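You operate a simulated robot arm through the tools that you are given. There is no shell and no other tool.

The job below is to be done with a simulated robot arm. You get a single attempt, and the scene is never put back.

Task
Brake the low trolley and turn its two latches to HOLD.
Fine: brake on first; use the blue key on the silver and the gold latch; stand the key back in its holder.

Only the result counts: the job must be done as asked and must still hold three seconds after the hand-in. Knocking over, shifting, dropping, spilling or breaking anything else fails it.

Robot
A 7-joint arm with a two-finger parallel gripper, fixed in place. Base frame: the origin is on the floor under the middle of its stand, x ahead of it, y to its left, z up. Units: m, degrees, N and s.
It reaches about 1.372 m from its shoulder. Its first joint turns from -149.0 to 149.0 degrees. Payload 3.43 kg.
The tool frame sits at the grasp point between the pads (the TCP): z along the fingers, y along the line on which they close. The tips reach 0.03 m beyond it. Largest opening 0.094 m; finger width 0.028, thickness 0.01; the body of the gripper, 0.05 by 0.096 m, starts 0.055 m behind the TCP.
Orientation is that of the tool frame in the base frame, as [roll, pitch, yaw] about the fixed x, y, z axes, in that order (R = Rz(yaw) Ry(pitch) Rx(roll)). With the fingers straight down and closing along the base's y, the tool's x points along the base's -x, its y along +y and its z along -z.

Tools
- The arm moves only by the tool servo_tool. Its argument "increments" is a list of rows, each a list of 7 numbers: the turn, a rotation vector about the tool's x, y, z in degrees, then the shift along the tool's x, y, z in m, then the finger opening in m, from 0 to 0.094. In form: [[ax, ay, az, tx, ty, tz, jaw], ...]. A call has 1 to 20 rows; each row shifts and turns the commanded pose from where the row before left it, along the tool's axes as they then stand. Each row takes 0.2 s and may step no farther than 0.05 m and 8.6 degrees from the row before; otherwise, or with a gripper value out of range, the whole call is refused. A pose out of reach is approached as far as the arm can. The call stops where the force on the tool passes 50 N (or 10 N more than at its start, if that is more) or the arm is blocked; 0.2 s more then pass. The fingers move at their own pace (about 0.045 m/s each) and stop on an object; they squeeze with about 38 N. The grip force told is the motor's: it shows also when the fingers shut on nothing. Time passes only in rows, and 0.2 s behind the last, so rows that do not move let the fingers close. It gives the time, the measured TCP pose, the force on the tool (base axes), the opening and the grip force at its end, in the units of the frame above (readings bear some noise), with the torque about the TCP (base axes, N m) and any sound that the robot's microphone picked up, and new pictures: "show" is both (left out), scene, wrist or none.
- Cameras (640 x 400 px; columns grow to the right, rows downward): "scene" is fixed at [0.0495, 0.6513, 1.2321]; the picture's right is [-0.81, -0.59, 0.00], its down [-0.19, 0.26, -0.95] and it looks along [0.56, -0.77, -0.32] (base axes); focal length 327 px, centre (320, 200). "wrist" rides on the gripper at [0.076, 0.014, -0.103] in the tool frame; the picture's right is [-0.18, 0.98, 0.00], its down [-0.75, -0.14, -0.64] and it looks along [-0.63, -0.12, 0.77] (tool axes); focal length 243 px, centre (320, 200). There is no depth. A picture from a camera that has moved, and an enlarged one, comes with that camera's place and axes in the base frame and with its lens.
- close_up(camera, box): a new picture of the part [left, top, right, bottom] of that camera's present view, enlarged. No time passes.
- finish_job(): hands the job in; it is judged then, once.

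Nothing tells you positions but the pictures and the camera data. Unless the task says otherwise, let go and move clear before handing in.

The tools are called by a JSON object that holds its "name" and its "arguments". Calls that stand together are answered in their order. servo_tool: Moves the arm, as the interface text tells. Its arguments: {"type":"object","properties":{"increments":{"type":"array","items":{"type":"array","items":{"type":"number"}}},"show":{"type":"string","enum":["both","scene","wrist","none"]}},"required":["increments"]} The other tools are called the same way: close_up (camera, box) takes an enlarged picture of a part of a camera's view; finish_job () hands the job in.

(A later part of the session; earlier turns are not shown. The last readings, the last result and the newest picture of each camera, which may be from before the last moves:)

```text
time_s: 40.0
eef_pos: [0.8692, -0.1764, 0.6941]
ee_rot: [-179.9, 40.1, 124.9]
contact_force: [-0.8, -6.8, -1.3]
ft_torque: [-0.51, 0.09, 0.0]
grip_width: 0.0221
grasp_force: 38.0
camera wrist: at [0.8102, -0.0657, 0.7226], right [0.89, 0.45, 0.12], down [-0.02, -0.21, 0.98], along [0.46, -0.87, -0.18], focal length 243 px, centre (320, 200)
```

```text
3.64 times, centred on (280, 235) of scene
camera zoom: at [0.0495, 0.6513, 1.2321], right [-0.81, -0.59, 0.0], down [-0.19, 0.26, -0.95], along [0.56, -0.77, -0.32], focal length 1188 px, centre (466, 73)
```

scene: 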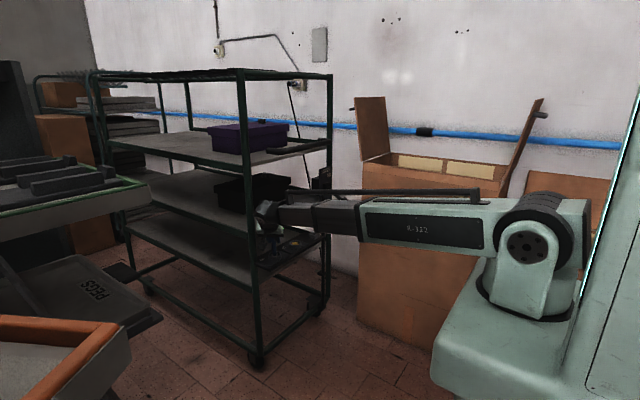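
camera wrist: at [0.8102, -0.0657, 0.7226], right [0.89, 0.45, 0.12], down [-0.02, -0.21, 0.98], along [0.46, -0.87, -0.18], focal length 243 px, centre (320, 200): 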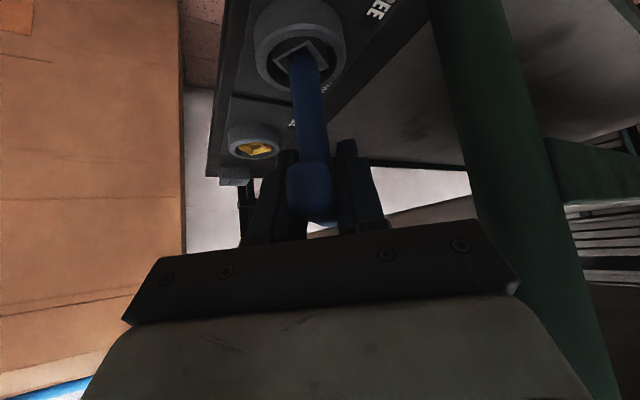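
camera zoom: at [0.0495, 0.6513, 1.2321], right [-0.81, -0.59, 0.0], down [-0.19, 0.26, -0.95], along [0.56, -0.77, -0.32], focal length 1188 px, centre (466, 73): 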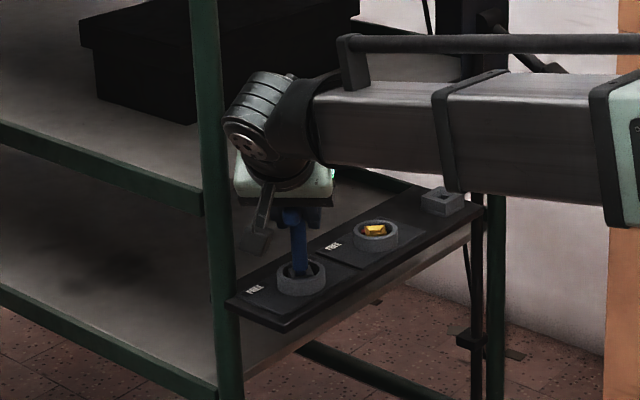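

The boss is near 81° and its pointer is almost at the HOLD label, but the lag grew while the downward force faded, so the peg is riding up in its socket. I'll press it back down to re-seat it.

{"name": "servo_tool", "arguments": {"increments": [[0, 0, 0, 0.00129, -0.0008, 0.00153, 0], [0, 0, 0, 0.00064, 0, 0.00077, 0], [0, 0, 0, 0, 0, 0, 0]], "show": "none"}}

{"name": "close_up", "arguments": {"camera": "wrist", "box": [240, 0, 380, 100]}}

```text
time_s: 40.9
eef_pos: [0.8687, -0.1766, 0.6933]
ee_rot: [179.7, 40.3, 124.9]
contact_force: [0.1, -3.9, 34.1]
ft_torque: [-0.13, 0.16, -0.01]
grip_width: 0.0224
grasp_force: 38.0
```

```text
4.00 times, centred on (310, 50) of wrist
camera zoom: at [0.8087, -0.0655, 0.7211], right [0.89, 0.45, 0.12], down [-0.03, -0.21, 0.98], along [0.46, -0.87, -0.18], focal length 970 px, centre (360, 800)
```

zoom: 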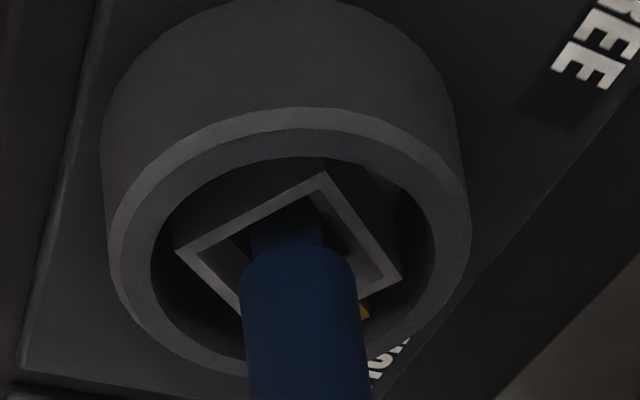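

The depth is the same as before, so the peg is still fully seated. I'll zoom in on the socket to compare the peg and boss angles.

{"name": "close_up", "arguments": {"camera": "wrist", "box": [275, 35, 345, 85]}}

{"name": "close_up", "arguments": {"camera": "wrist", "box": [250, 100, 390, 240]}}

{"name": "close_up", "arguments": {"camera": "scene", "box": [255, 225, 295, 275]}}

```text
8.00 times, centred on (310, 60) of wrist
camera zoom: at [0.8087, -0.0655, 0.7211], right [0.89, 0.45, 0.12], down [-0.03, -0.21, 0.98], along [0.46, -0.87, -0.18], focal length 1941 px, centre (400, 1320)
```

zoom: 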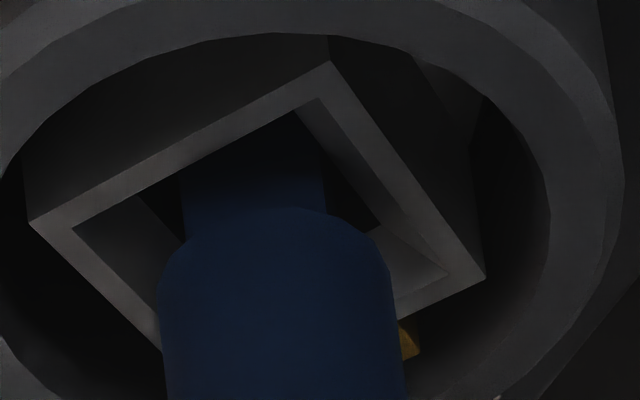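

```text
2.86 times, centred on (320, 170) of wrist
camera zoom: at [0.8087, -0.0655, 0.7211], right [0.89, 0.45, 0.12], down [-0.03, -0.21, 0.98], along [0.46, -0.87, -0.18], focal length 693 px, centre (320, 286)
```

zoom: 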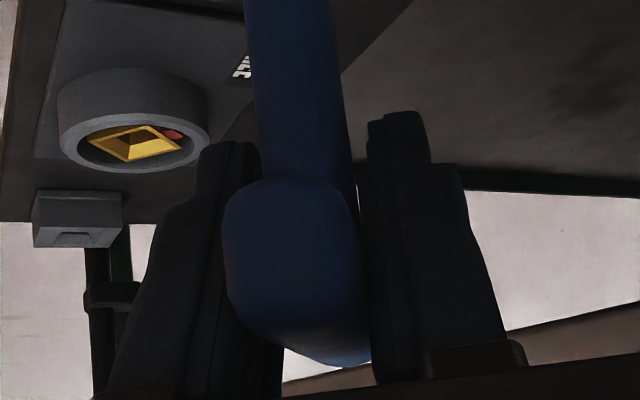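

```text
8.00 times, centred on (275, 250) of scene
camera zoom: at [0.0495, 0.6513, 1.2321], right [-0.81, -0.59, 0.0], down [-0.19, 0.26, -0.95], along [0.56, -0.77, -0.32], focal length 2613 px, centre (680, -200)
```

zoom: 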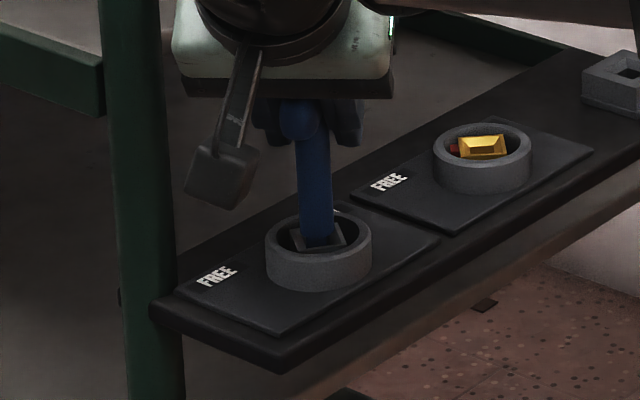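

The peg and boss differ by nearly 19° and torque is about zero, so the play is large and the latch isn't at a stop yet. I'll ease the pressure and turn another 5° to see if the drive takes up.

{"name": "servo_tool", "arguments": {"increments": [[0, 0, 0, -0.00064, -0.0003, -0.00077, 0], [3.215, 0, 3.83, 0, 0, 0, 0], [0, 0, 0, 0, 0, 0, 0]], "show": "none"}}

{"name": "close_up", "arguments": {"camera": "wrist", "box": [275, 35, 345, 85]}}

{"name": "close_up", "arguments": {"camera": "scene", "box": [230, 180, 330, 290]}}

```text
time_s: 41.6
eef_pos: [0.8683, -0.1762, 0.6918]
ee_rot: [179.9, 40.1, 119.9]
contact_force: [2.0, -4.9, 24.9]
ft_torque: [-0.29, -0.06, -0.01]
grip_width: 0.0221
grasp_force: 38.2
```

```text
8.00 times, centred on (310, 60) of wrist
camera zoom: at [0.8184, -0.061, 0.7211], right [0.92, 0.37, 0.12], down [-0.04, -0.21, 0.98], along [0.39, -0.91, -0.18], focal length 1941 px, centre (400, 1320)
```

zoom: 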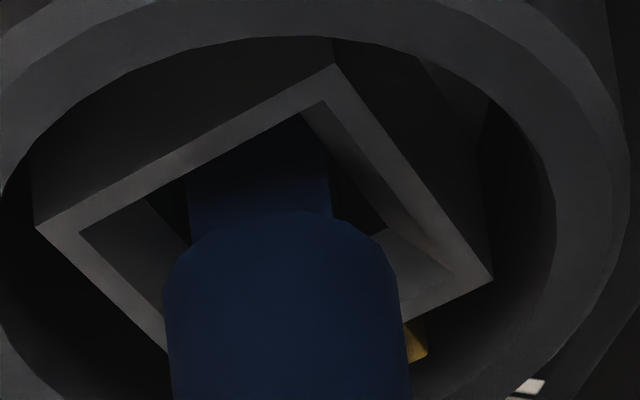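

```text
3.64 times, centred on (280, 235) of scene
camera zoom: at [0.0495, 0.6513, 1.2321], right [-0.81, -0.59, 0.0], down [-0.19, 0.26, -0.95], along [0.56, -0.77, -0.32], focal length 1188 px, centre (466, 73)
```

zoom: 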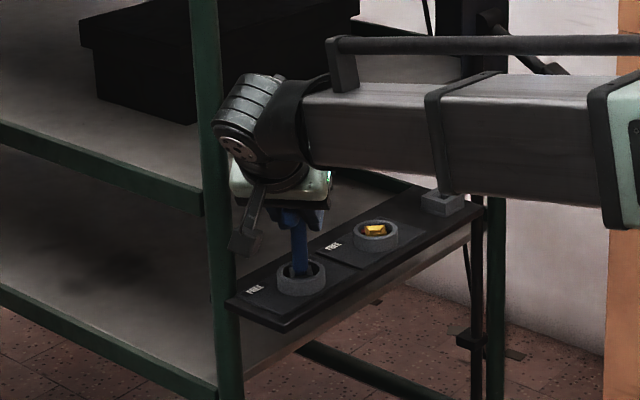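

The boss followed this time and is near 86° now. I'll turn 5° more to bring it fully to HOLD; the palm still has about 2 cm to the upright.

{"name": "servo_tool", "arguments": {"increments": [[0, 0, 0, -0.0005, -0.0004, -0.0003, 0], [3.215, 0, 3.83, 0, 0, 0, 0], [0, 0, 0, 0, 0, 0, 0]]}}

{"name": "close_up", "arguments": {"camera": "wrist", "box": [275, 35, 345, 85]}}

{"name": "close_up", "arguments": {"camera": "wrist", "box": [240, 0, 420, 110]}}

```text
time_s: 42.5
eef_pos: [0.8687, -0.1776, 0.692]
ee_rot: [179.8, 40.2, 114.9]
contact_force: [-0.7, -1.4, 13.9]
ft_torque: [-0.01, 0.08, 0.0]
grip_width: 0.0217
grasp_force: 38.2
camera wrist: at [0.8285, -0.0575, 0.7213], right [0.95, 0.29, 0.12], down [-0.06, -0.21, 0.98], along [0.3, -0.94, -0.18], focal length 243 px, centre (320, 200)
```

scene: 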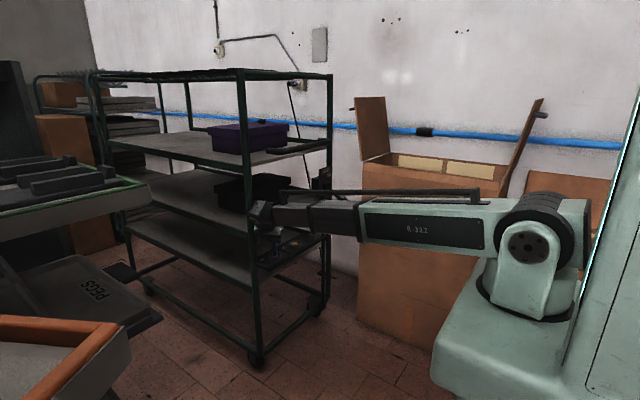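
wrist: 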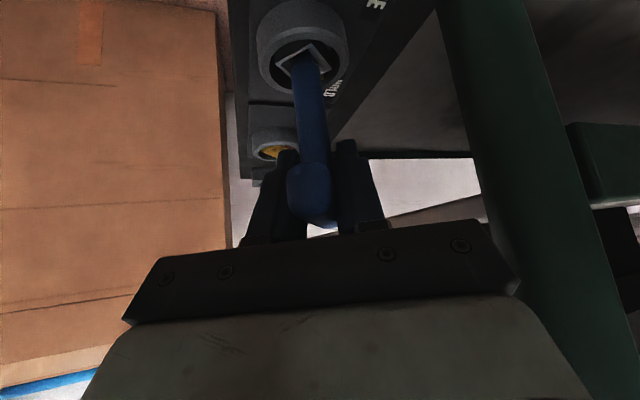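

```text
8.00 times, centred on (310, 60) of wrist
camera zoom: at [0.8285, -0.0575, 0.7213], right [0.95, 0.29, 0.12], down [-0.06, -0.21, 0.98], along [0.3, -0.94, -0.18], focal length 1941 px, centre (400, 1320)
```

zoom: 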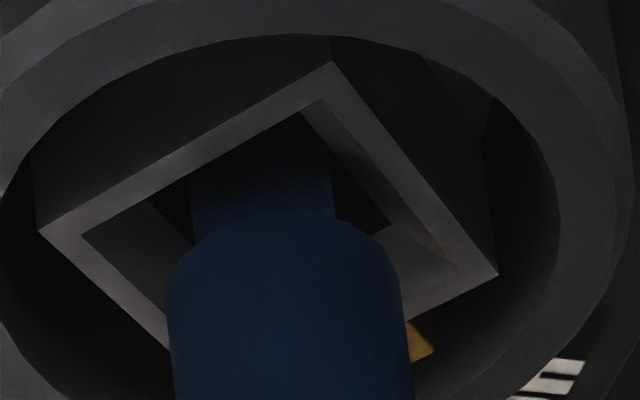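

```text
3.56 times, centred on (330, 55) of wrist
camera zoom: at [0.8285, -0.0575, 0.7213], right [0.95, 0.29, 0.12], down [-0.06, -0.21, 0.98], along [0.3, -0.94, -0.18], focal length 863 px, centre (284, 716)
```

zoom: 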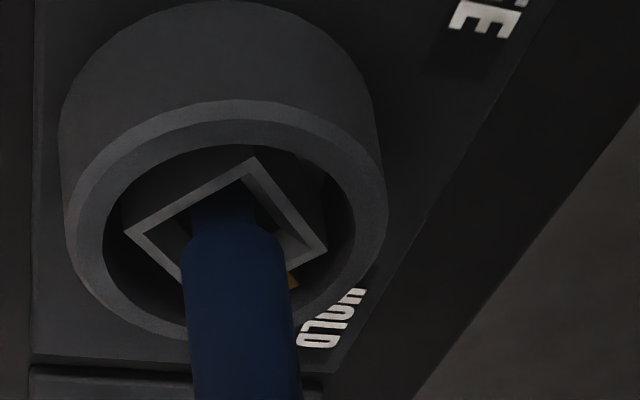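

The boss measures about 90° turned, with its pointer at the HOLD label. I'll try 3° more to see whether there's an end stop.

{"name": "servo_tool", "arguments": {"increments": [[1.93, 0, 2.3, 0, 0, 0, 0], [0, 0, 0, 0, 0, 0, 0]], "show": "none"}}

{"name": "close_up", "arguments": {"camera": "wrist", "box": [275, 35, 345, 85]}}

```text
time_s: 43.0
eef_pos: [0.8692, -0.1763, 0.6923]
ee_rot: [179.9, 40.1, 111.8]
contact_force: [-2.3, 3.1, 9.6]
ft_torque: [0.26, 0.22, 0.1]
grip_width: 0.0217
grasp_force: 38.1
```

```text
8.00 times, centred on (310, 60) of wrist
camera zoom: at [0.8347, -0.0557, 0.7213], right [0.96, 0.24, 0.12], down [-0.07, -0.2, 0.98], along [0.26, -0.95, -0.18], focal length 1941 px, centre (400, 1320)
```

zoom: 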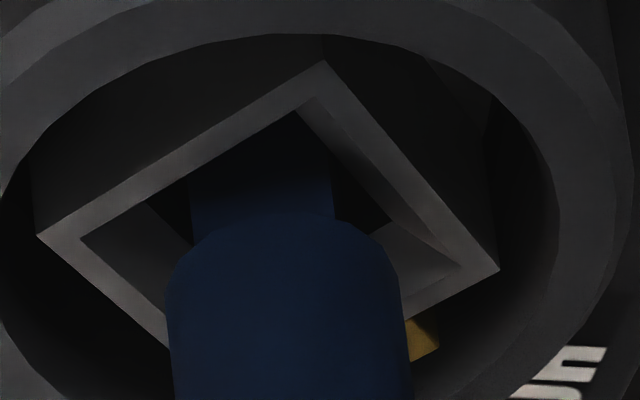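

Torque rises to 0.1 N·m and the boss stops, so silver is at its HOLD stop. I'll relax the turn slightly and lift the key straight out.

{"name": "servo_tool", "arguments": {"increments": [[0, 0, 0, -0.0005, 0, -0.0006, 0], [-1.93, 0, -2.3, -0.0003, 0, -0.0004, 0], [0, 0, 0, -0.00257, 0, -0.00306, 0], [0, 0, 0, -0.00386, 0, -0.0046, 0], [0, 0, 0, -0.00643, 0, -0.00766, 0], [0, 0, 0, -0.00643, 0, -0.00766, 0], [0, 0, 0, -0.00643, 0, -0.00766, 0], [0, 0, 0, -0.00643, 0, -0.00766, 0], [0, 0, 0, 0, 0, 0, 0]]}}

{"name": "close_up", "arguments": {"camera": "wrist", "box": [240, 0, 380, 100]}}

{"name": "close_up", "arguments": {"camera": "scene", "box": [240, 200, 320, 280]}}

```text
time_s: 45.0
eef_pos: [0.8707, -0.1765, 0.7429]
ee_rot: [179.9, 40.1, 114.8]
contact_force: [0.4, -0.6, -1.4]
ft_torque: [-0.03, 0.03, 0.01]
grip_width: 0.0222
grasp_force: 38.0
camera wrist: at [0.8298, -0.0579, 0.7726], right [0.95, 0.29, 0.12], down [-0.06, -0.21, 0.98], along [0.31, -0.94, -0.18], focal length 243 px, centre (320, 200)
```

scene: 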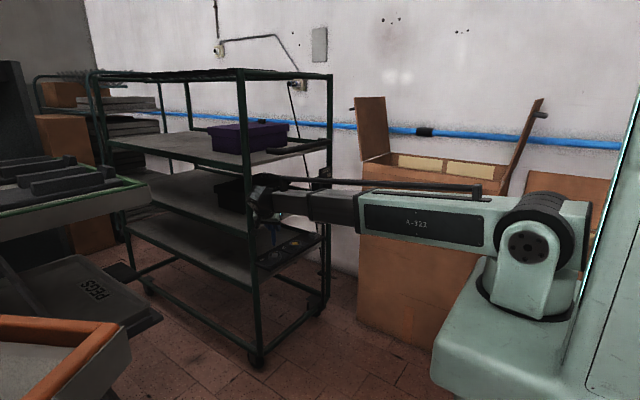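
wrist: 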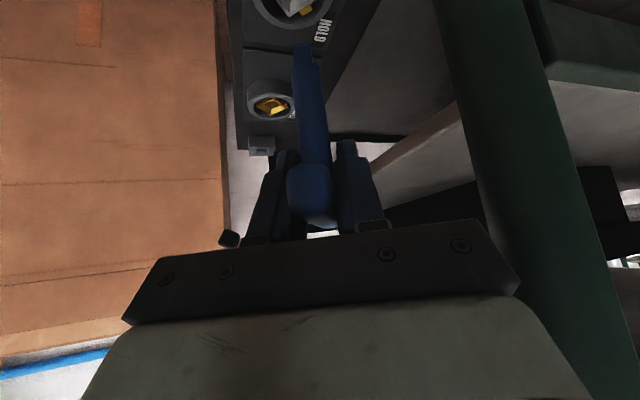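

```text
4.00 times, centred on (310, 50) of wrist
camera zoom: at [0.8298, -0.0579, 0.7726], right [0.95, 0.29, 0.12], down [-0.06, -0.21, 0.98], along [0.31, -0.94, -0.18], focal length 970 px, centre (360, 800)
```

zoom: 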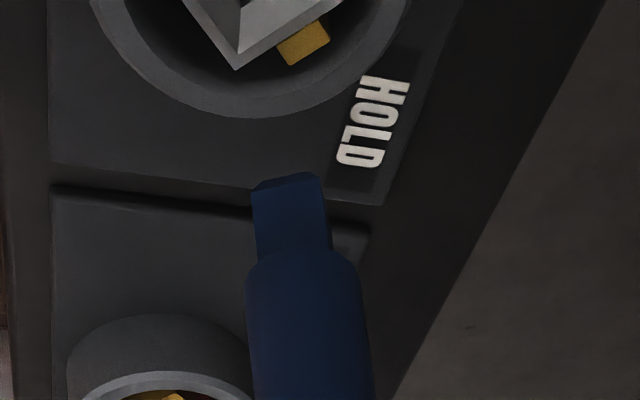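

```text
5.00 times, centred on (280, 240) of scene
camera zoom: at [0.0495, 0.6513, 1.2321], right [-0.81, -0.59, 0.0], down [-0.19, 0.26, -0.95], along [0.56, -0.77, -0.32], focal length 1633 px, centre (520, 0)
```

zoom: 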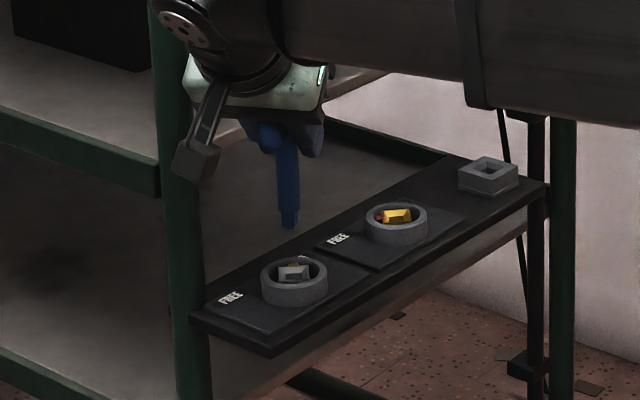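

Silver's pointer now sits at HOLD and the key is clear above it. I'll unwind the hand, move over to the gold latch, and turn to +45° for insertion.

{"name": "servo_tool", "arguments": {"increments": [[-4.658, 0, -5.549, 0, 0, 0, 0], [-4.658, 0, -5.549, 0, 0, 0, 0], [-4.658, 0, -5.549, 0, 0, 0, 0], [-4.658, 0, -5.549, 0, 0, 0, 0], [-4.658, 0, -5.549, 0, 0, 0, 0], [-4.658, 0, -5.549, 0, 0, 0, 0], [-4.658, 0, -5.549, 0, 0, 0, 0], [-4.658, 0, -5.549, 0, 0, 0, 0], [-4.658, 0, -5.549, 0, 0, 0, 0], [0, 0, 0, 0.0004, -0.0403, -0.0003, 0], [0, 0, 0, 0.0004, -0.0403, -0.0003, 0], [0, 0, 0, 0.0004, -0.0402, -0.0003, 0], [0, 0, 0, 0, 0, 0, 0]]}}

{"name": "close_up", "arguments": {"camera": "wrist", "box": [240, 0, 400, 100]}}

{"name": "close_up", "arguments": {"camera": "scene", "box": [250, 200, 340, 280]}}

```text
time_s: 47.9
eef_pos: [0.8663, -0.2995, 0.7401]
ee_rot: [-179.8, 40.1, -179.8]
contact_force: [0.3, -0.9, -1.2]
ft_torque: [0.04, 0.01, -0.02]
grip_width: 0.0219
grasp_force: 38.2
camera wrist: at [0.7409, -0.2856, 0.7699], right [0.14, 0.98, 0.12], down [0.16, -0.14, 0.98], along [0.98, -0.12, -0.18], focal length 243 px, centre (320, 200)
```

scene: 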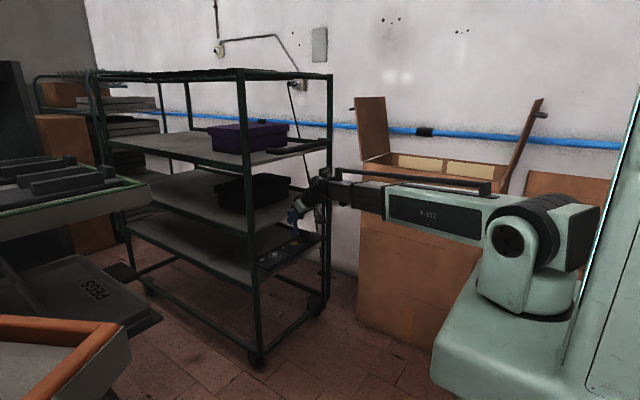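
wrist: 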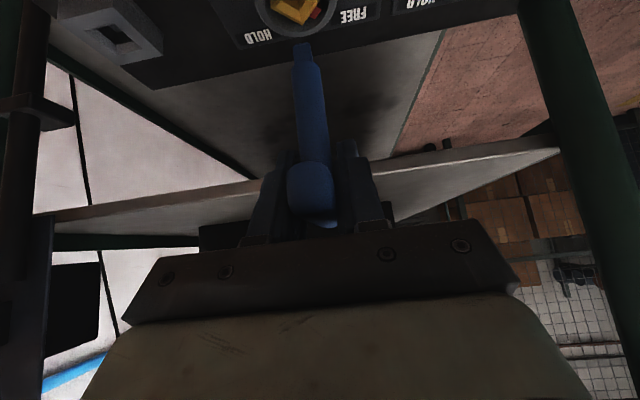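

```text
4.00 times, centred on (320, 50) of wrist
camera zoom: at [0.7409, -0.2856, 0.7699], right [0.14, 0.98, 0.12], down [0.16, -0.14, 0.98], along [0.98, -0.12, -0.18], focal length 970 px, centre (320, 800)
```

zoom: 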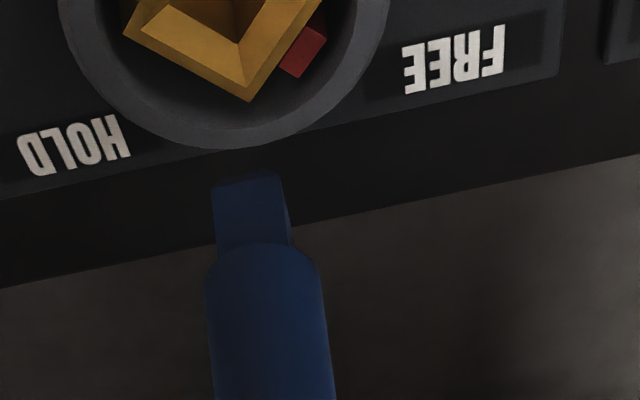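

```text
5.00 times, centred on (295, 240) of scene
camera zoom: at [0.0495, 0.6513, 1.2321], right [-0.81, -0.59, 0.0], down [-0.19, 0.26, -0.95], along [0.56, -0.77, -0.32], focal length 1633 px, centre (445, 0)
```

zoom: 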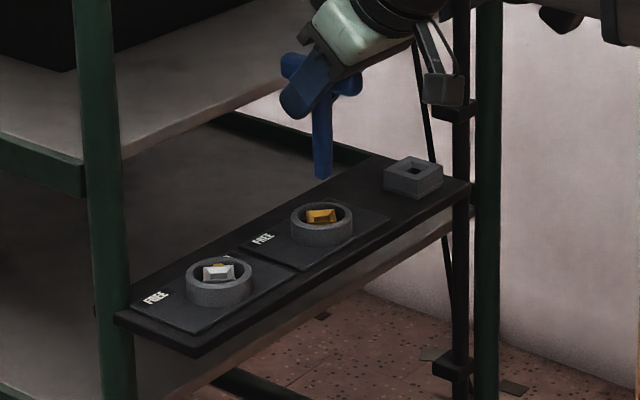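

The key is over gold, about 2–3 mm short toward +x+y. I'll turn to +45°, correct that, and lower close to the socket.

{"name": "servo_tool", "arguments": {"increments": [[-4.823, 0, -5.745, 0, 0, 0, 0], [-4.823, 0, -5.745, 0, 0, 0, 0], [-4.823, 0, -5.745, 0, 0, 0, 0], [-4.823, 0, -5.745, 0, 0, 0, 0], [-4.823, 0, -5.745, 0, 0, 0, 0], [-4.823, 0, -5.745, 0, 0, 0, 0], [0, 0, 0, -0.00214, 0, 0.0018, 0], [0, 0, 0, 0.00643, 0, 0.00766, 0], [0, 0, 0, 0.00643, 0, 0.00766, 0], [0, 0, 0, 0.00514, 0, 0.00613, 0], [0, 0, 0, 0, 0, 0, 0]]}}

{"name": "close_up", "arguments": {"camera": "wrist", "box": [240, 0, 380, 100]}}

{"name": "close_up", "arguments": {"camera": "scene", "box": [260, 200, 340, 270]}}

```text
time_s: 50.2
eef_pos: [0.87, -0.2953, 0.7139]
ee_rot: [-179.9, 40.0, -134.6]
contact_force: [1.2, -0.8, -1.1]
ft_torque: [-0.01, 0.0, 0.02]
grip_width: 0.0221
grasp_force: 37.9
camera wrist: at [0.7717, -0.3723, 0.7435], right [-0.6, 0.79, 0.12], down [0.21, 0.02, 0.98], along [0.77, 0.61, -0.18], focal length 243 px, centre (320, 200)
```

scene: 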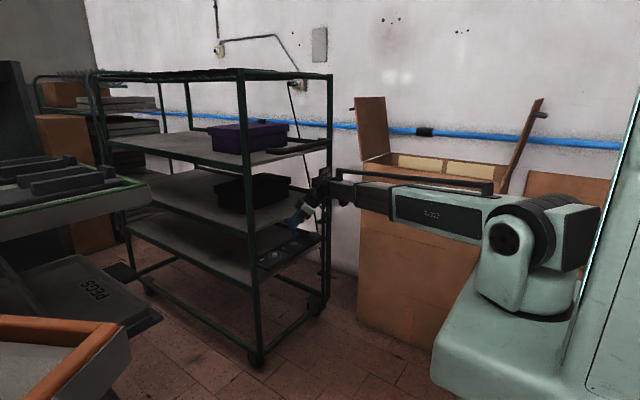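
wrist: 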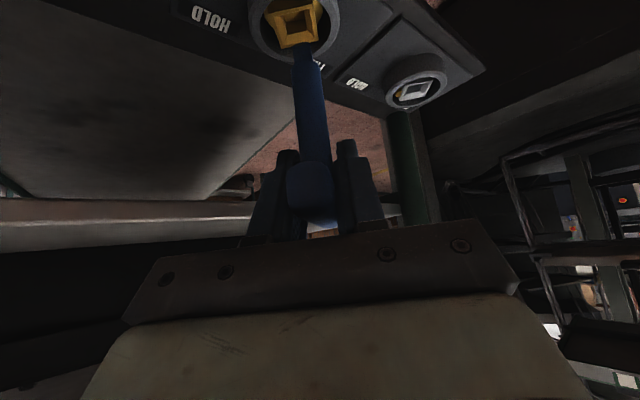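

```text
4.00 times, centred on (310, 50) of wrist
camera zoom: at [0.7717, -0.3723, 0.7435], right [-0.6, 0.79, 0.12], down [0.21, 0.02, 0.98], along [0.77, 0.61, -0.18], focal length 970 px, centre (360, 800)
```

zoom: 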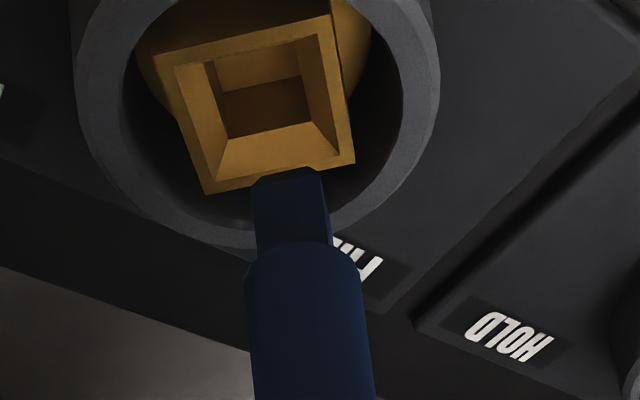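

```text
5.71 times, centred on (300, 235) of scene
camera zoom: at [0.0495, 0.6513, 1.2321], right [-0.81, -0.59, 0.0], down [-0.19, 0.26, -0.95], along [0.56, -0.77, -0.32], focal length 1866 px, centre (434, 0)
```

zoom: 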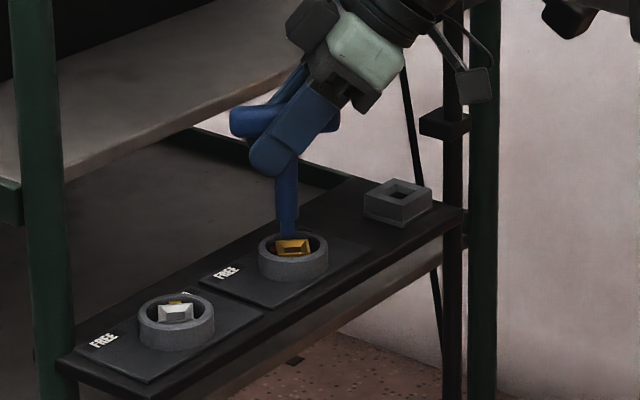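

The key has shifted slightly in the grip, so its tip now sits about 5–7 mm too far forward relative to the gold socket. I'll pull back 5 mm and a bit sideways, then look again.

{"name": "servo_tool", "arguments": {"increments": [[0, 0, 0, 0.00383, -0.0015, -0.0032, 0], [0, 0, 0, 0, 0, 0, 0]], "show": "none"}}

{"name": "close_up", "arguments": {"camera": "wrist", "box": [240, 0, 380, 100]}}

{"name": "close_up", "arguments": {"camera": "scene", "box": [275, 210, 325, 250]}}

{"name": "close_up", "arguments": {"camera": "wrist", "box": [240, 60, 400, 220]}}

```text
time_s: 50.9
eef_pos: [0.8667, -0.2995, 0.7146]
ee_rot: [-179.8, 40.0, -134.7]
contact_force: [1.0, 0.1, -1.3]
ft_torque: [0.0, -0.01, -0.02]
grip_width: 0.0222
grasp_force: 37.9
```

```text
4.00 times, centred on (310, 50) of wrist
camera zoom: at [0.7692, -0.3773, 0.7437], right [-0.6, 0.79, 0.12], down [0.21, 0.02, 0.98], along [0.77, 0.61, -0.18], focal length 970 px, centre (360, 800)
```

zoom: 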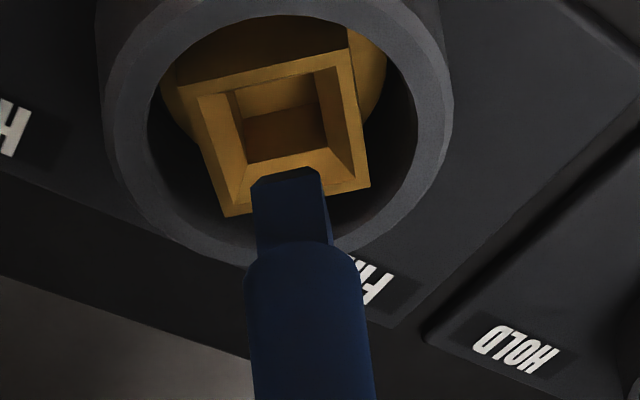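

```text
10.00 times, centred on (300, 230) of scene
camera zoom: at [0.0495, 0.6513, 1.2321], right [-0.81, -0.59, 0.0], down [-0.19, 0.26, -0.95], along [0.56, -0.77, -0.32], focal length 3266 px, centre (520, -100)
```

zoom: 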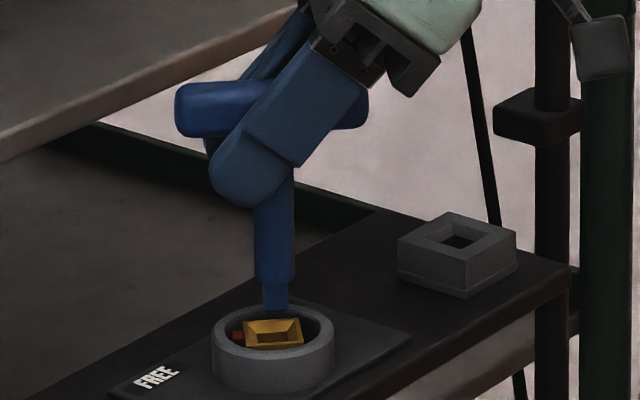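

```text
2.50 times, centred on (320, 140) of wrist
camera zoom: at [0.7692, -0.3773, 0.7437], right [-0.6, 0.79, 0.12], down [0.21, 0.02, 0.98], along [0.77, 0.61, -0.18], focal length 606 px, centre (320, 350)
```

zoom: 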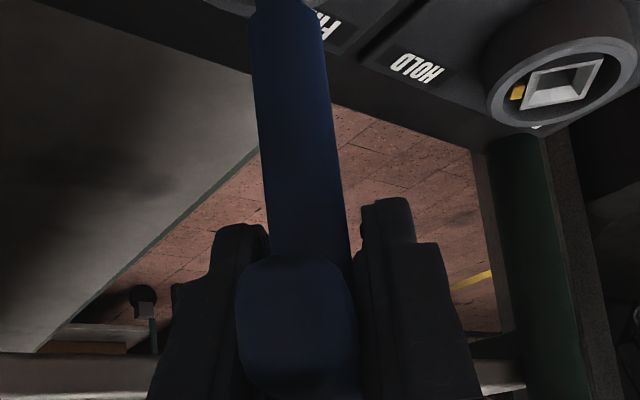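

The key has slid up about 2 mm in the grip without tilting, and the tip is now aligned with the gold socket the way it was for silver. I'll lower in fine steps.

{"name": "servo_tool", "arguments": {"increments": [[0, 0, 0, 0.00322, -0.0004, 0.00383, 0], [0, 0, 0, 0.00322, 0, 0.00383, 0], [0, 0, 0, 0.00257, 0, 0.00306, 0], [0, 0, 0, 0, 0, 0, 0]], "show": "none"}}

{"name": "close_up", "arguments": {"camera": "wrist", "box": [240, 0, 380, 100]}}

```text
time_s: 51.9
eef_pos: [0.8668, -0.3, 0.6993]
ee_rot: [-179.8, 40.0, -134.7]
contact_force: [-0.4, 0.0, -1.3]
ft_torque: [-0.01, 0.02, -0.04]
grip_width: 0.0219
grasp_force: 38.1
```

```text
4.00 times, centred on (310, 50) of wrist
camera zoom: at [0.7684, -0.3784, 0.7302], right [-0.6, 0.79, 0.12], down [0.21, 0.02, 0.98], along [0.77, 0.61, -0.18], focal length 970 px, centre (360, 800)
```

zoom: 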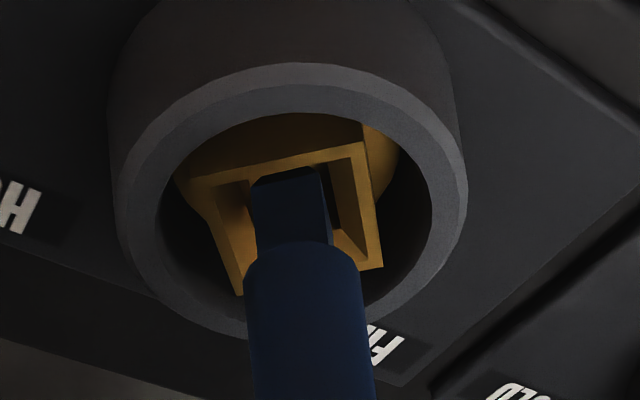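

It's entering the funnel with no contact. I'll shift about 1 mm forward and keep lowering.

{"name": "servo_tool", "arguments": {"increments": [[0, 0, 0, -0.00077, 0.0004, 0.00064, 0], [0, 0, 0, 0.00193, 0, 0.0023, 0], [0, 0, 0, 0.00193, 0, 0.0023, 0], [0, 0, 0, 0, 0, 0, 0]], "show": "none"}}

{"name": "close_up", "arguments": {"camera": "wrist", "box": [240, 0, 380, 100]}}

```text
time_s: 52.9
eef_pos: [0.8685, -0.2988, 0.6956]
ee_rot: [-179.8, 40.0, -134.7]
contact_force: [0.2, -0.5, -1.5]
ft_torque: [0.0, 0.01, 0.03]
grip_width: 0.0222
grasp_force: 37.6
```

```text
4.00 times, centred on (310, 50) of wrist
camera zoom: at [0.7697, -0.377, 0.7252], right [-0.6, 0.79, 0.12], down [0.21, 0.02, 0.98], along [0.77, 0.61, -0.18], focal length 970 px, centre (360, 800)
```

zoom: 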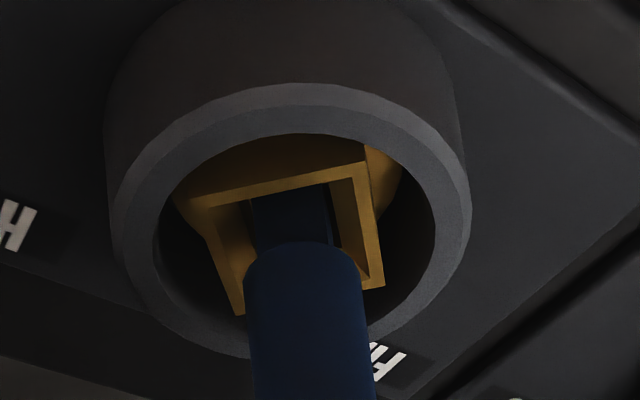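

Still no contact and sinking well. I'll continue until it bottoms out.

{"name": "servo_tool", "arguments": {"increments": [[0, 0, 0, 0.00129, 0, 0.00153, 0], [0, 0, 0, 0.00129, 0, 0.00153, 0], [0, 0, 0, 0, 0, 0, 0]], "show": "none"}}

{"name": "close_up", "arguments": {"camera": "wrist", "box": [240, 0, 380, 100]}}

```text
time_s: 53.6
eef_pos: [0.8686, -0.2994, 0.6919]
ee_rot: [-179.8, 40.0, -134.7]
contact_force: [-0.2, -0.8, 0.9]
ft_torque: [-0.07, 0.05, -0.01]
grip_width: 0.0218
grasp_force: 38.4
```

```text
4.00 times, centred on (310, 50) of wrist
camera zoom: at [0.7699, -0.3766, 0.7218], right [-0.6, 0.79, 0.12], down [0.21, 0.02, 0.98], along [0.77, 0.61, -0.18], focal length 970 px, centre (360, 800)
```

zoom: 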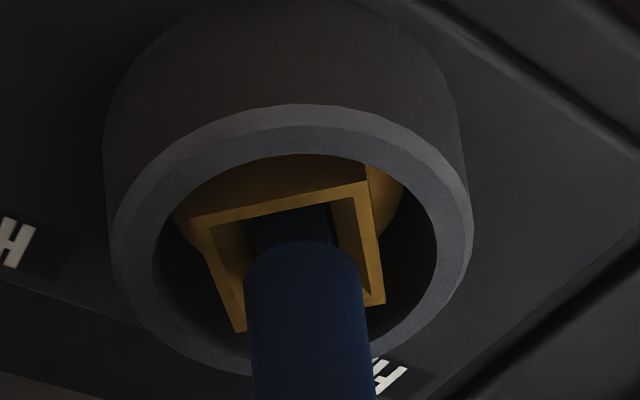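

It's just touching bottom with no side load. I'll press lightly and begin turning clockwise.

{"name": "servo_tool", "arguments": {"increments": [[0, 0, 0, 0.00064, 0, 0.00077, 0], [3.215, 0, 3.83, 0, 0, 0, 0], [3.215, 0, 3.83, 0, 0, 0, 0], [3.215, 0, 3.83, 0, 0, 0, 0], [3.215, 0, 3.83, 0, 0, 0, 0], [0, 0, 0, 0, 0, 0, 0]], "show": "none"}}

{"name": "close_up", "arguments": {"camera": "wrist", "box": [240, 0, 380, 100]}}

```text
time_s: 55.0
eef_pos: [0.8664, -0.2998, 0.6928]
ee_rot: [-179.8, 40.3, -154.8]
contact_force: [1.9, 1.6, 32.8]
ft_torque: [0.05, -0.09, 0.02]
grip_width: 0.0221
grasp_force: 38.1
```

```text
4.00 times, centred on (310, 50) of wrist
camera zoom: at [0.7485, -0.3391, 0.7208], right [-0.29, 0.95, 0.12], down [0.2, -0.06, 0.98], along [0.94, 0.31, -0.18], focal length 970 px, centre (360, 800)
```

zoom: 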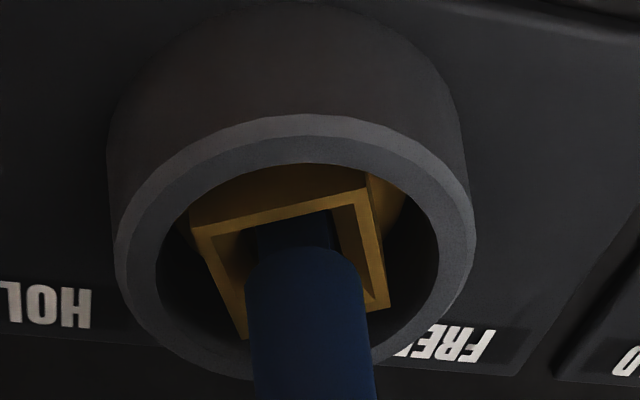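

The gold boss follows the turn, but the downward force is higher than needed. I'll ease up a millimetre and carry on.

{"name": "servo_tool", "arguments": {"increments": [[0, 0, 0, -0.0009, 0, -0.00107, 0], [3.215, 0, 3.83, 0, 0, 0, 0], [3.215, 0, 3.83, 0, 0, 0, 0], [3.215, 0, 3.83, 0, 0, 0, 0], [3.215, 0, 3.83, 0, 0, 0, 0], [3.215, 0, 3.83, 0, 0, 0, 0], [0, 0, 0, 0, 0, 0, 0]], "show": "none"}}

{"name": "close_up", "arguments": {"camera": "wrist", "box": [240, 0, 380, 100]}}

```text
time_s: 56.6
eef_pos: [0.8674, -0.2991, 0.6924]
ee_rot: [-179.8, 40.0, -179.8]
contact_force: [4.4, -2.5, 13.4]
ft_torque: [-0.18, -0.26, 0.03]
grip_width: 0.022
grasp_force: 38.0
```

```text
4.00 times, centred on (310, 50) of wrist
camera zoom: at [0.7423, -0.2852, 0.7209], right [0.14, 0.98, 0.12], down [0.16, -0.14, 0.98], along [0.98, -0.12, -0.18], focal length 970 px, centre (360, 800)
```

zoom: 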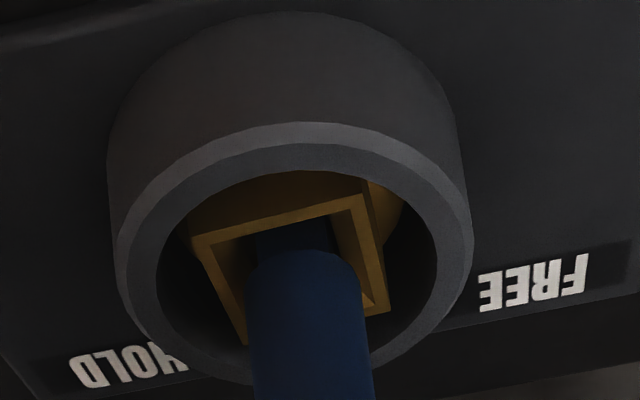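

Turn is 45° in, with modest forces. I'll make a small correction and keep going.

{"name": "servo_tool", "arguments": {"increments": [[0, 0, 0, -0.0006, -0.0008, 0.0005, 0], [3.215, 0, 3.83, 0, 0, 0, 0], [3.215, 0, 3.83, 0, 0, 0, 0], [3.215, 0, 3.83, 0, 0, 0, 0], [3.215, 0, 3.83, 0, 0, 0, 0], [3.215, 0, 3.83, 0, 0, 0, 0], [0, 0, 0, 0, 0, 0, 0]], "show": "none"}}

{"name": "close_up", "arguments": {"camera": "wrist", "box": [240, 0, 380, 100]}}

```text
time_s: 58.2
eef_pos: [0.8681, -0.3003, 0.6923]
ee_rot: [180.0, 40.2, 155.2]
contact_force: [2.5, -7.4, 5.9]
ft_torque: [-0.53, -0.14, -0.02]
grip_width: 0.0219
grasp_force: 37.8
```

```text
4.00 times, centred on (310, 50) of wrist
camera zoom: at [0.7611, -0.234, 0.721], right [0.54, 0.83, 0.12], down [0.09, -0.2, 0.98], along [0.84, -0.52, -0.18], focal length 970 px, centre (360, 800)
```

zoom: 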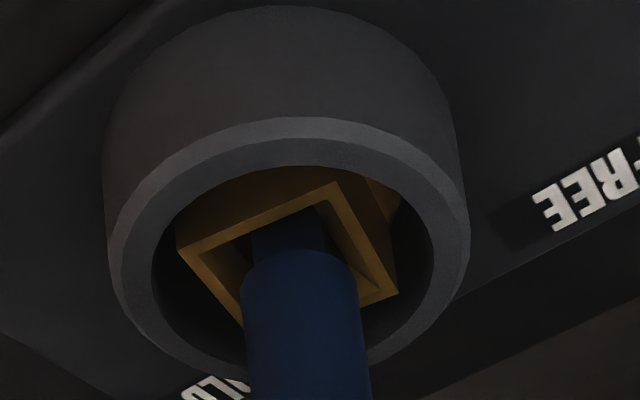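

The boss is lagging about 10° through play, as silver did. I'll correct and continue turning.

{"name": "servo_tool", "arguments": {"increments": [[0, 0, 0, -0.0004, -0.0009, 0.0006, 0], [3.215, 0, 3.83, 0, 0, 0, 0], [3.215, 0, 3.83, 0, 0, 0, 0], [3.215, 0, 3.83, 0, 0, 0, 0], [3.215, 0, 3.83, 0, 0, 0, 0], [0, 0, 0, 0, 0, 0, 0]], "show": "none"}}

{"name": "close_up", "arguments": {"camera": "wrist", "box": [240, 0, 380, 100]}}

{"name": "close_up", "arguments": {"camera": "scene", "box": [230, 180, 330, 290]}}

```text
time_s: 59.6
eef_pos: [0.868, -0.3006, 0.6921]
ee_rot: [179.9, 40.1, 135.2]
contact_force: [3.2, -0.7, 0.8]
ft_torque: [-0.01, -0.13, 0.02]
grip_width: 0.0217
grasp_force: 38.1
```

```text
4.00 times, centred on (310, 50) of wrist
camera zoom: at [0.7896, -0.2031, 0.7211], right [0.79, 0.6, 0.12], down [0.02, -0.22, 0.98], along [0.61, -0.77, -0.18], focal length 970 px, centre (360, 800)
```

zoom: 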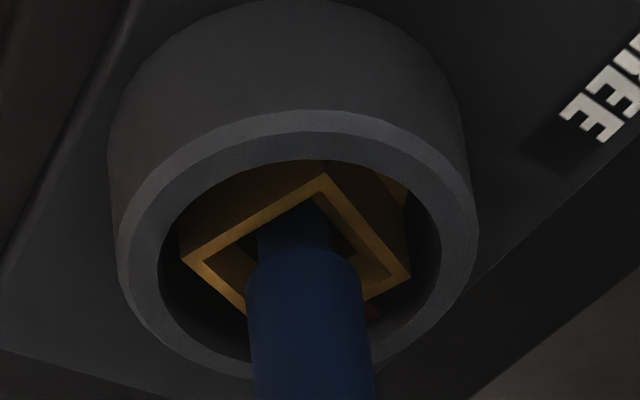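

```text
3.64 times, centred on (280, 235) of scene
camera zoom: at [0.0495, 0.6513, 1.2321], right [-0.81, -0.59, 0.0], down [-0.19, 0.26, -0.95], along [0.56, -0.77, -0.32], focal length 1188 px, centre (466, 73)
```

zoom: 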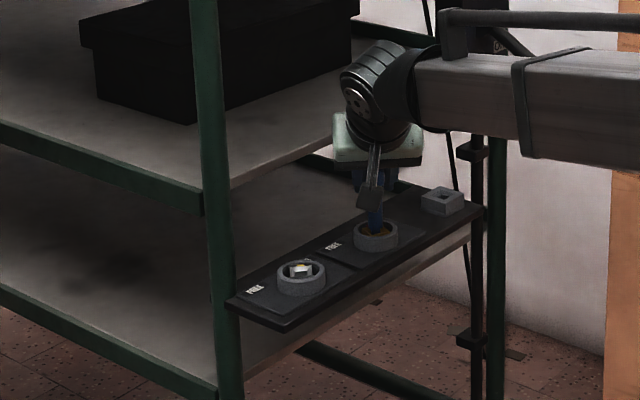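

Gold is at about 67° with the key at 90°. I'll press a touch more firmly and keep turning; there's plenty of room on this side.

{"name": "servo_tool", "arguments": {"increments": [[0, 0, 0, 0.0003, 0, 0.0007, 0], [3.215, 0, 3.83, 0, 0, 0, 0], [3.215, 0, 3.83, 0, 0, 0, 0], [3.215, 0, 3.83, 0, 0, 0, 0], [0, 0, 0, 0, 0, 0, 0]], "show": "none"}}

{"name": "close_up", "arguments": {"camera": "wrist", "box": [240, 0, 380, 100]}}

```text
time_s: 60.9
eef_pos: [0.8688, -0.3001, 0.692]
ee_rot: [179.8, 40.1, 120.1]
contact_force: [-8.2, 4.9, 23.5]
ft_torque: [0.56, 0.63, 0.01]
grip_width: 0.0221
grasp_force: 38.7
```

```text
4.00 times, centred on (310, 50) of wrist
camera zoom: at [0.8179, -0.1862, 0.7209], right [0.92, 0.37, 0.12], down [-0.04, -0.21, 0.98], along [0.39, -0.9, -0.18], focal length 970 px, centre (360, 800)
```

zoom: 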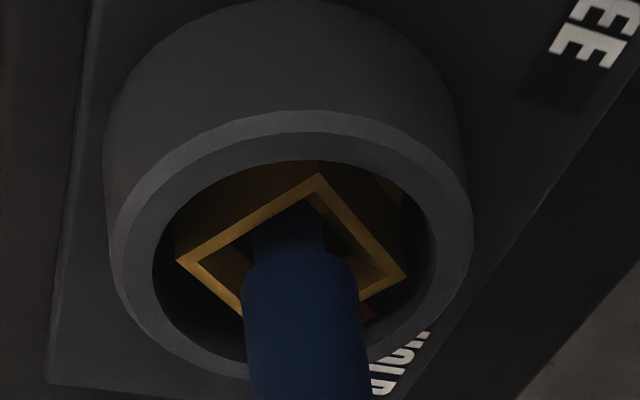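

Gold is now at about 82° and following. I'll relieve the load and turn another 8° to reach HOLD.

{"name": "servo_tool", "arguments": {"increments": [[0, 0, 0, 0.0005, -0.0006, -0.0012, 0], [2.57, 0, 3.06, 0, 0, 0, 0], [2.57, 0, 3.06, 0, 0, 0, 0], [0, 0, 0, 0, 0, 0, 0]]}}

{"name": "close_up", "arguments": {"camera": "wrist", "box": [275, 35, 345, 85]}}

{"name": "close_up", "arguments": {"camera": "scene", "box": [230, 180, 330, 290]}}

```text
time_s: 61.9
eef_pos: [0.8682, -0.301, 0.6922]
ee_rot: [179.8, 40.1, 112.1]
contact_force: [4.5, -3.8, 9.1]
ft_torque: [-0.22, -0.28, 0.01]
grip_width: 0.0216
grasp_force: 38.1
camera wrist: at [0.8336, -0.1808, 0.721], right [0.96, 0.24, 0.12], down [-0.07, -0.2, 0.98], along [0.26, -0.95, -0.18], focal length 243 px, centre (320, 200)
```

scene: 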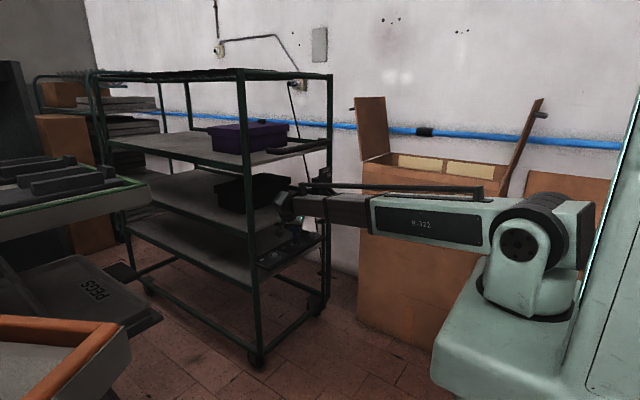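
wrist: 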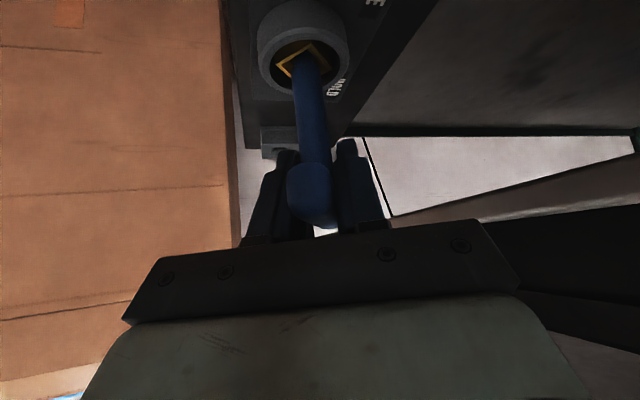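

```text
8.00 times, centred on (310, 60) of wrist
camera zoom: at [0.8336, -0.1808, 0.721], right [0.96, 0.24, 0.12], down [-0.07, -0.2, 0.98], along [0.26, -0.95, -0.18], focal length 1941 px, centre (400, 1320)
```

zoom: 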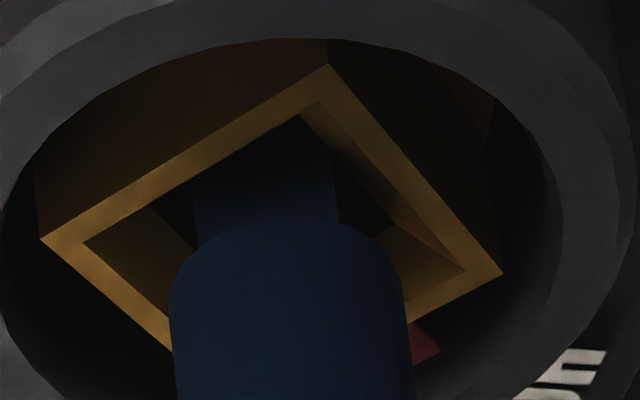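

```text
3.64 times, centred on (280, 235) of scene
camera zoom: at [0.0495, 0.6513, 1.2321], right [-0.81, -0.59, 0.0], down [-0.19, 0.26, -0.95], along [0.56, -0.77, -0.32], focal length 1188 px, centre (466, 73)
```

zoom: 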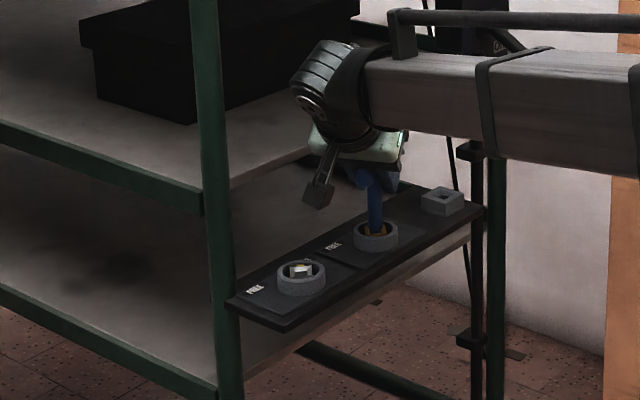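

This view matches silver's final position almost exactly. I'll turn 2.5° more to confirm the stop.

{"name": "servo_tool", "arguments": {"increments": [[1.61, 0, 1.92, 0, 0, 0, 0], [0, 0, 0, 0, 0, 0, 0]], "show": "none"}}

{"name": "close_up", "arguments": {"camera": "wrist", "box": [275, 35, 345, 85]}}

```text
time_s: 62.5
eef_pos: [0.8681, -0.3007, 0.6931]
ee_rot: [179.9, 40.2, 109.7]
contact_force: [3.9, -9.2, 7.4]
ft_torque: [-0.52, -0.23, 0.24]
grip_width: 0.0219
grasp_force: 38.3
```

```text
8.00 times, centred on (310, 60) of wrist
camera zoom: at [0.8387, -0.1793, 0.721], right [0.97, 0.2, 0.12], down [-0.08, -0.2, 0.98], along [0.22, -0.96, -0.18], focal length 1941 px, centre (400, 1320)
```

zoom: 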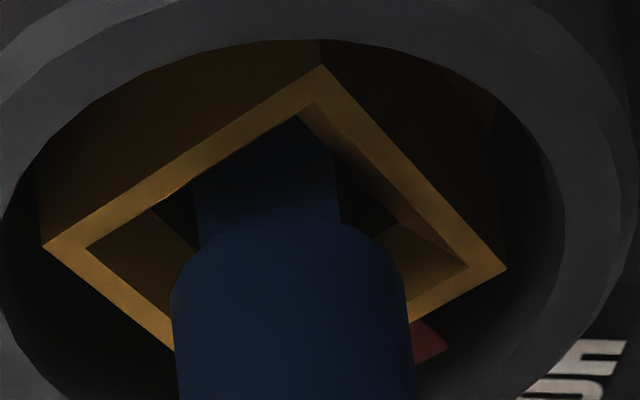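

Torque jumps to 0.24 N·m, so gold is at its HOLD stop. I'll release the twist and lift the key straight out.

{"name": "servo_tool", "arguments": {"increments": [[-1.93, 0, -2.3, -0.0003, -0.0006, -0.0004, 0], [-0.64, 0, -0.77, -0.0004, 0, -0.0005, 0], [0, 0, 0, -0.00257, 0, -0.00306, 0], [0, 0, 0, -0.00386, 0, -0.0046, 0], [0, 0, 0, -0.00643, 0, -0.00766, 0], [0, 0, 0, -0.00643, 0, -0.00766, 0], [0, 0, 0, -0.00643, 0, -0.00766, 0], [0, 0, 0, -0.00643, 0, -0.00766, 0], [0, 0, 0, 0, 0, 0, 0]]}}

{"name": "close_up", "arguments": {"camera": "wrist", "box": [240, 0, 380, 100]}}

{"name": "close_up", "arguments": {"camera": "scene", "box": [240, 200, 330, 280]}}

```text
time_s: 64.5
eef_pos: [0.8669, -0.3017, 0.7416]
ee_rot: [179.9, 40.1, 113.7]
contact_force: [-0.4, 0.2, -1.4]
ft_torque: [-0.01, 0.01, 0.01]
grip_width: 0.0218
grasp_force: 37.7
camera wrist: at [0.8291, -0.1816, 0.7721], right [0.96, 0.27, 0.12], down [-0.06, -0.21, 0.98], along [0.29, -0.94, -0.18], focal length 243 px, centre (320, 200)
```

scene: 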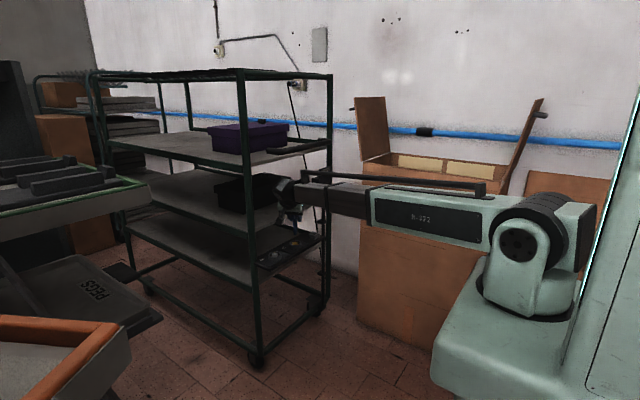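
wrist: 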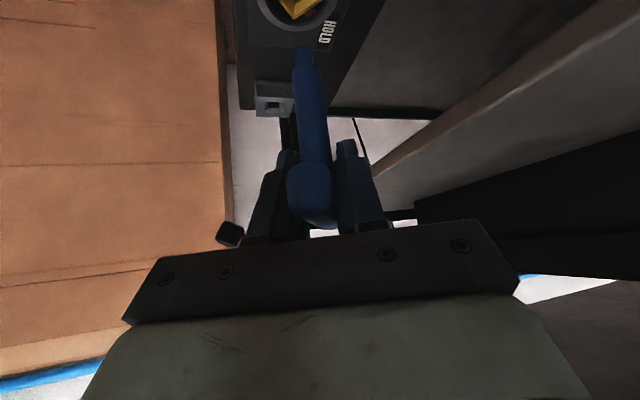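

```text
4.00 times, centred on (310, 50) of wrist
camera zoom: at [0.8291, -0.1816, 0.7721], right [0.96, 0.27, 0.12], down [-0.06, -0.21, 0.98], along [0.29, -0.94, -0.18], focal length 970 px, centre (360, 800)
```

zoom: 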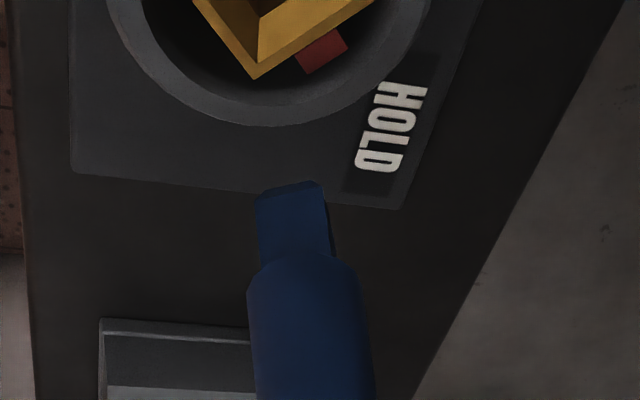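

```text
5.00 times, centred on (285, 240) of scene
camera zoom: at [0.0495, 0.6513, 1.2321], right [-0.81, -0.59, 0.0], down [-0.19, 0.26, -0.95], along [0.56, -0.77, -0.32], focal length 1633 px, centre (495, 0)
```

zoom: 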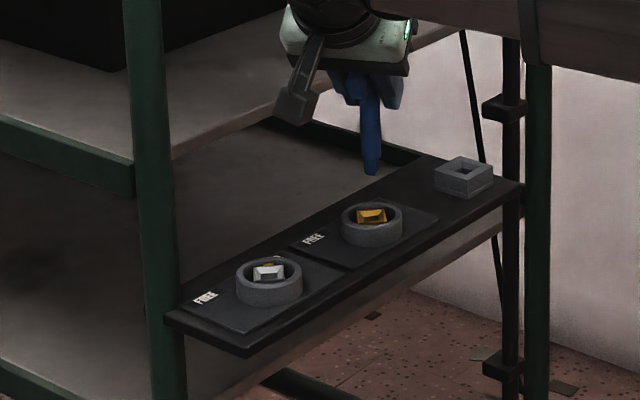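

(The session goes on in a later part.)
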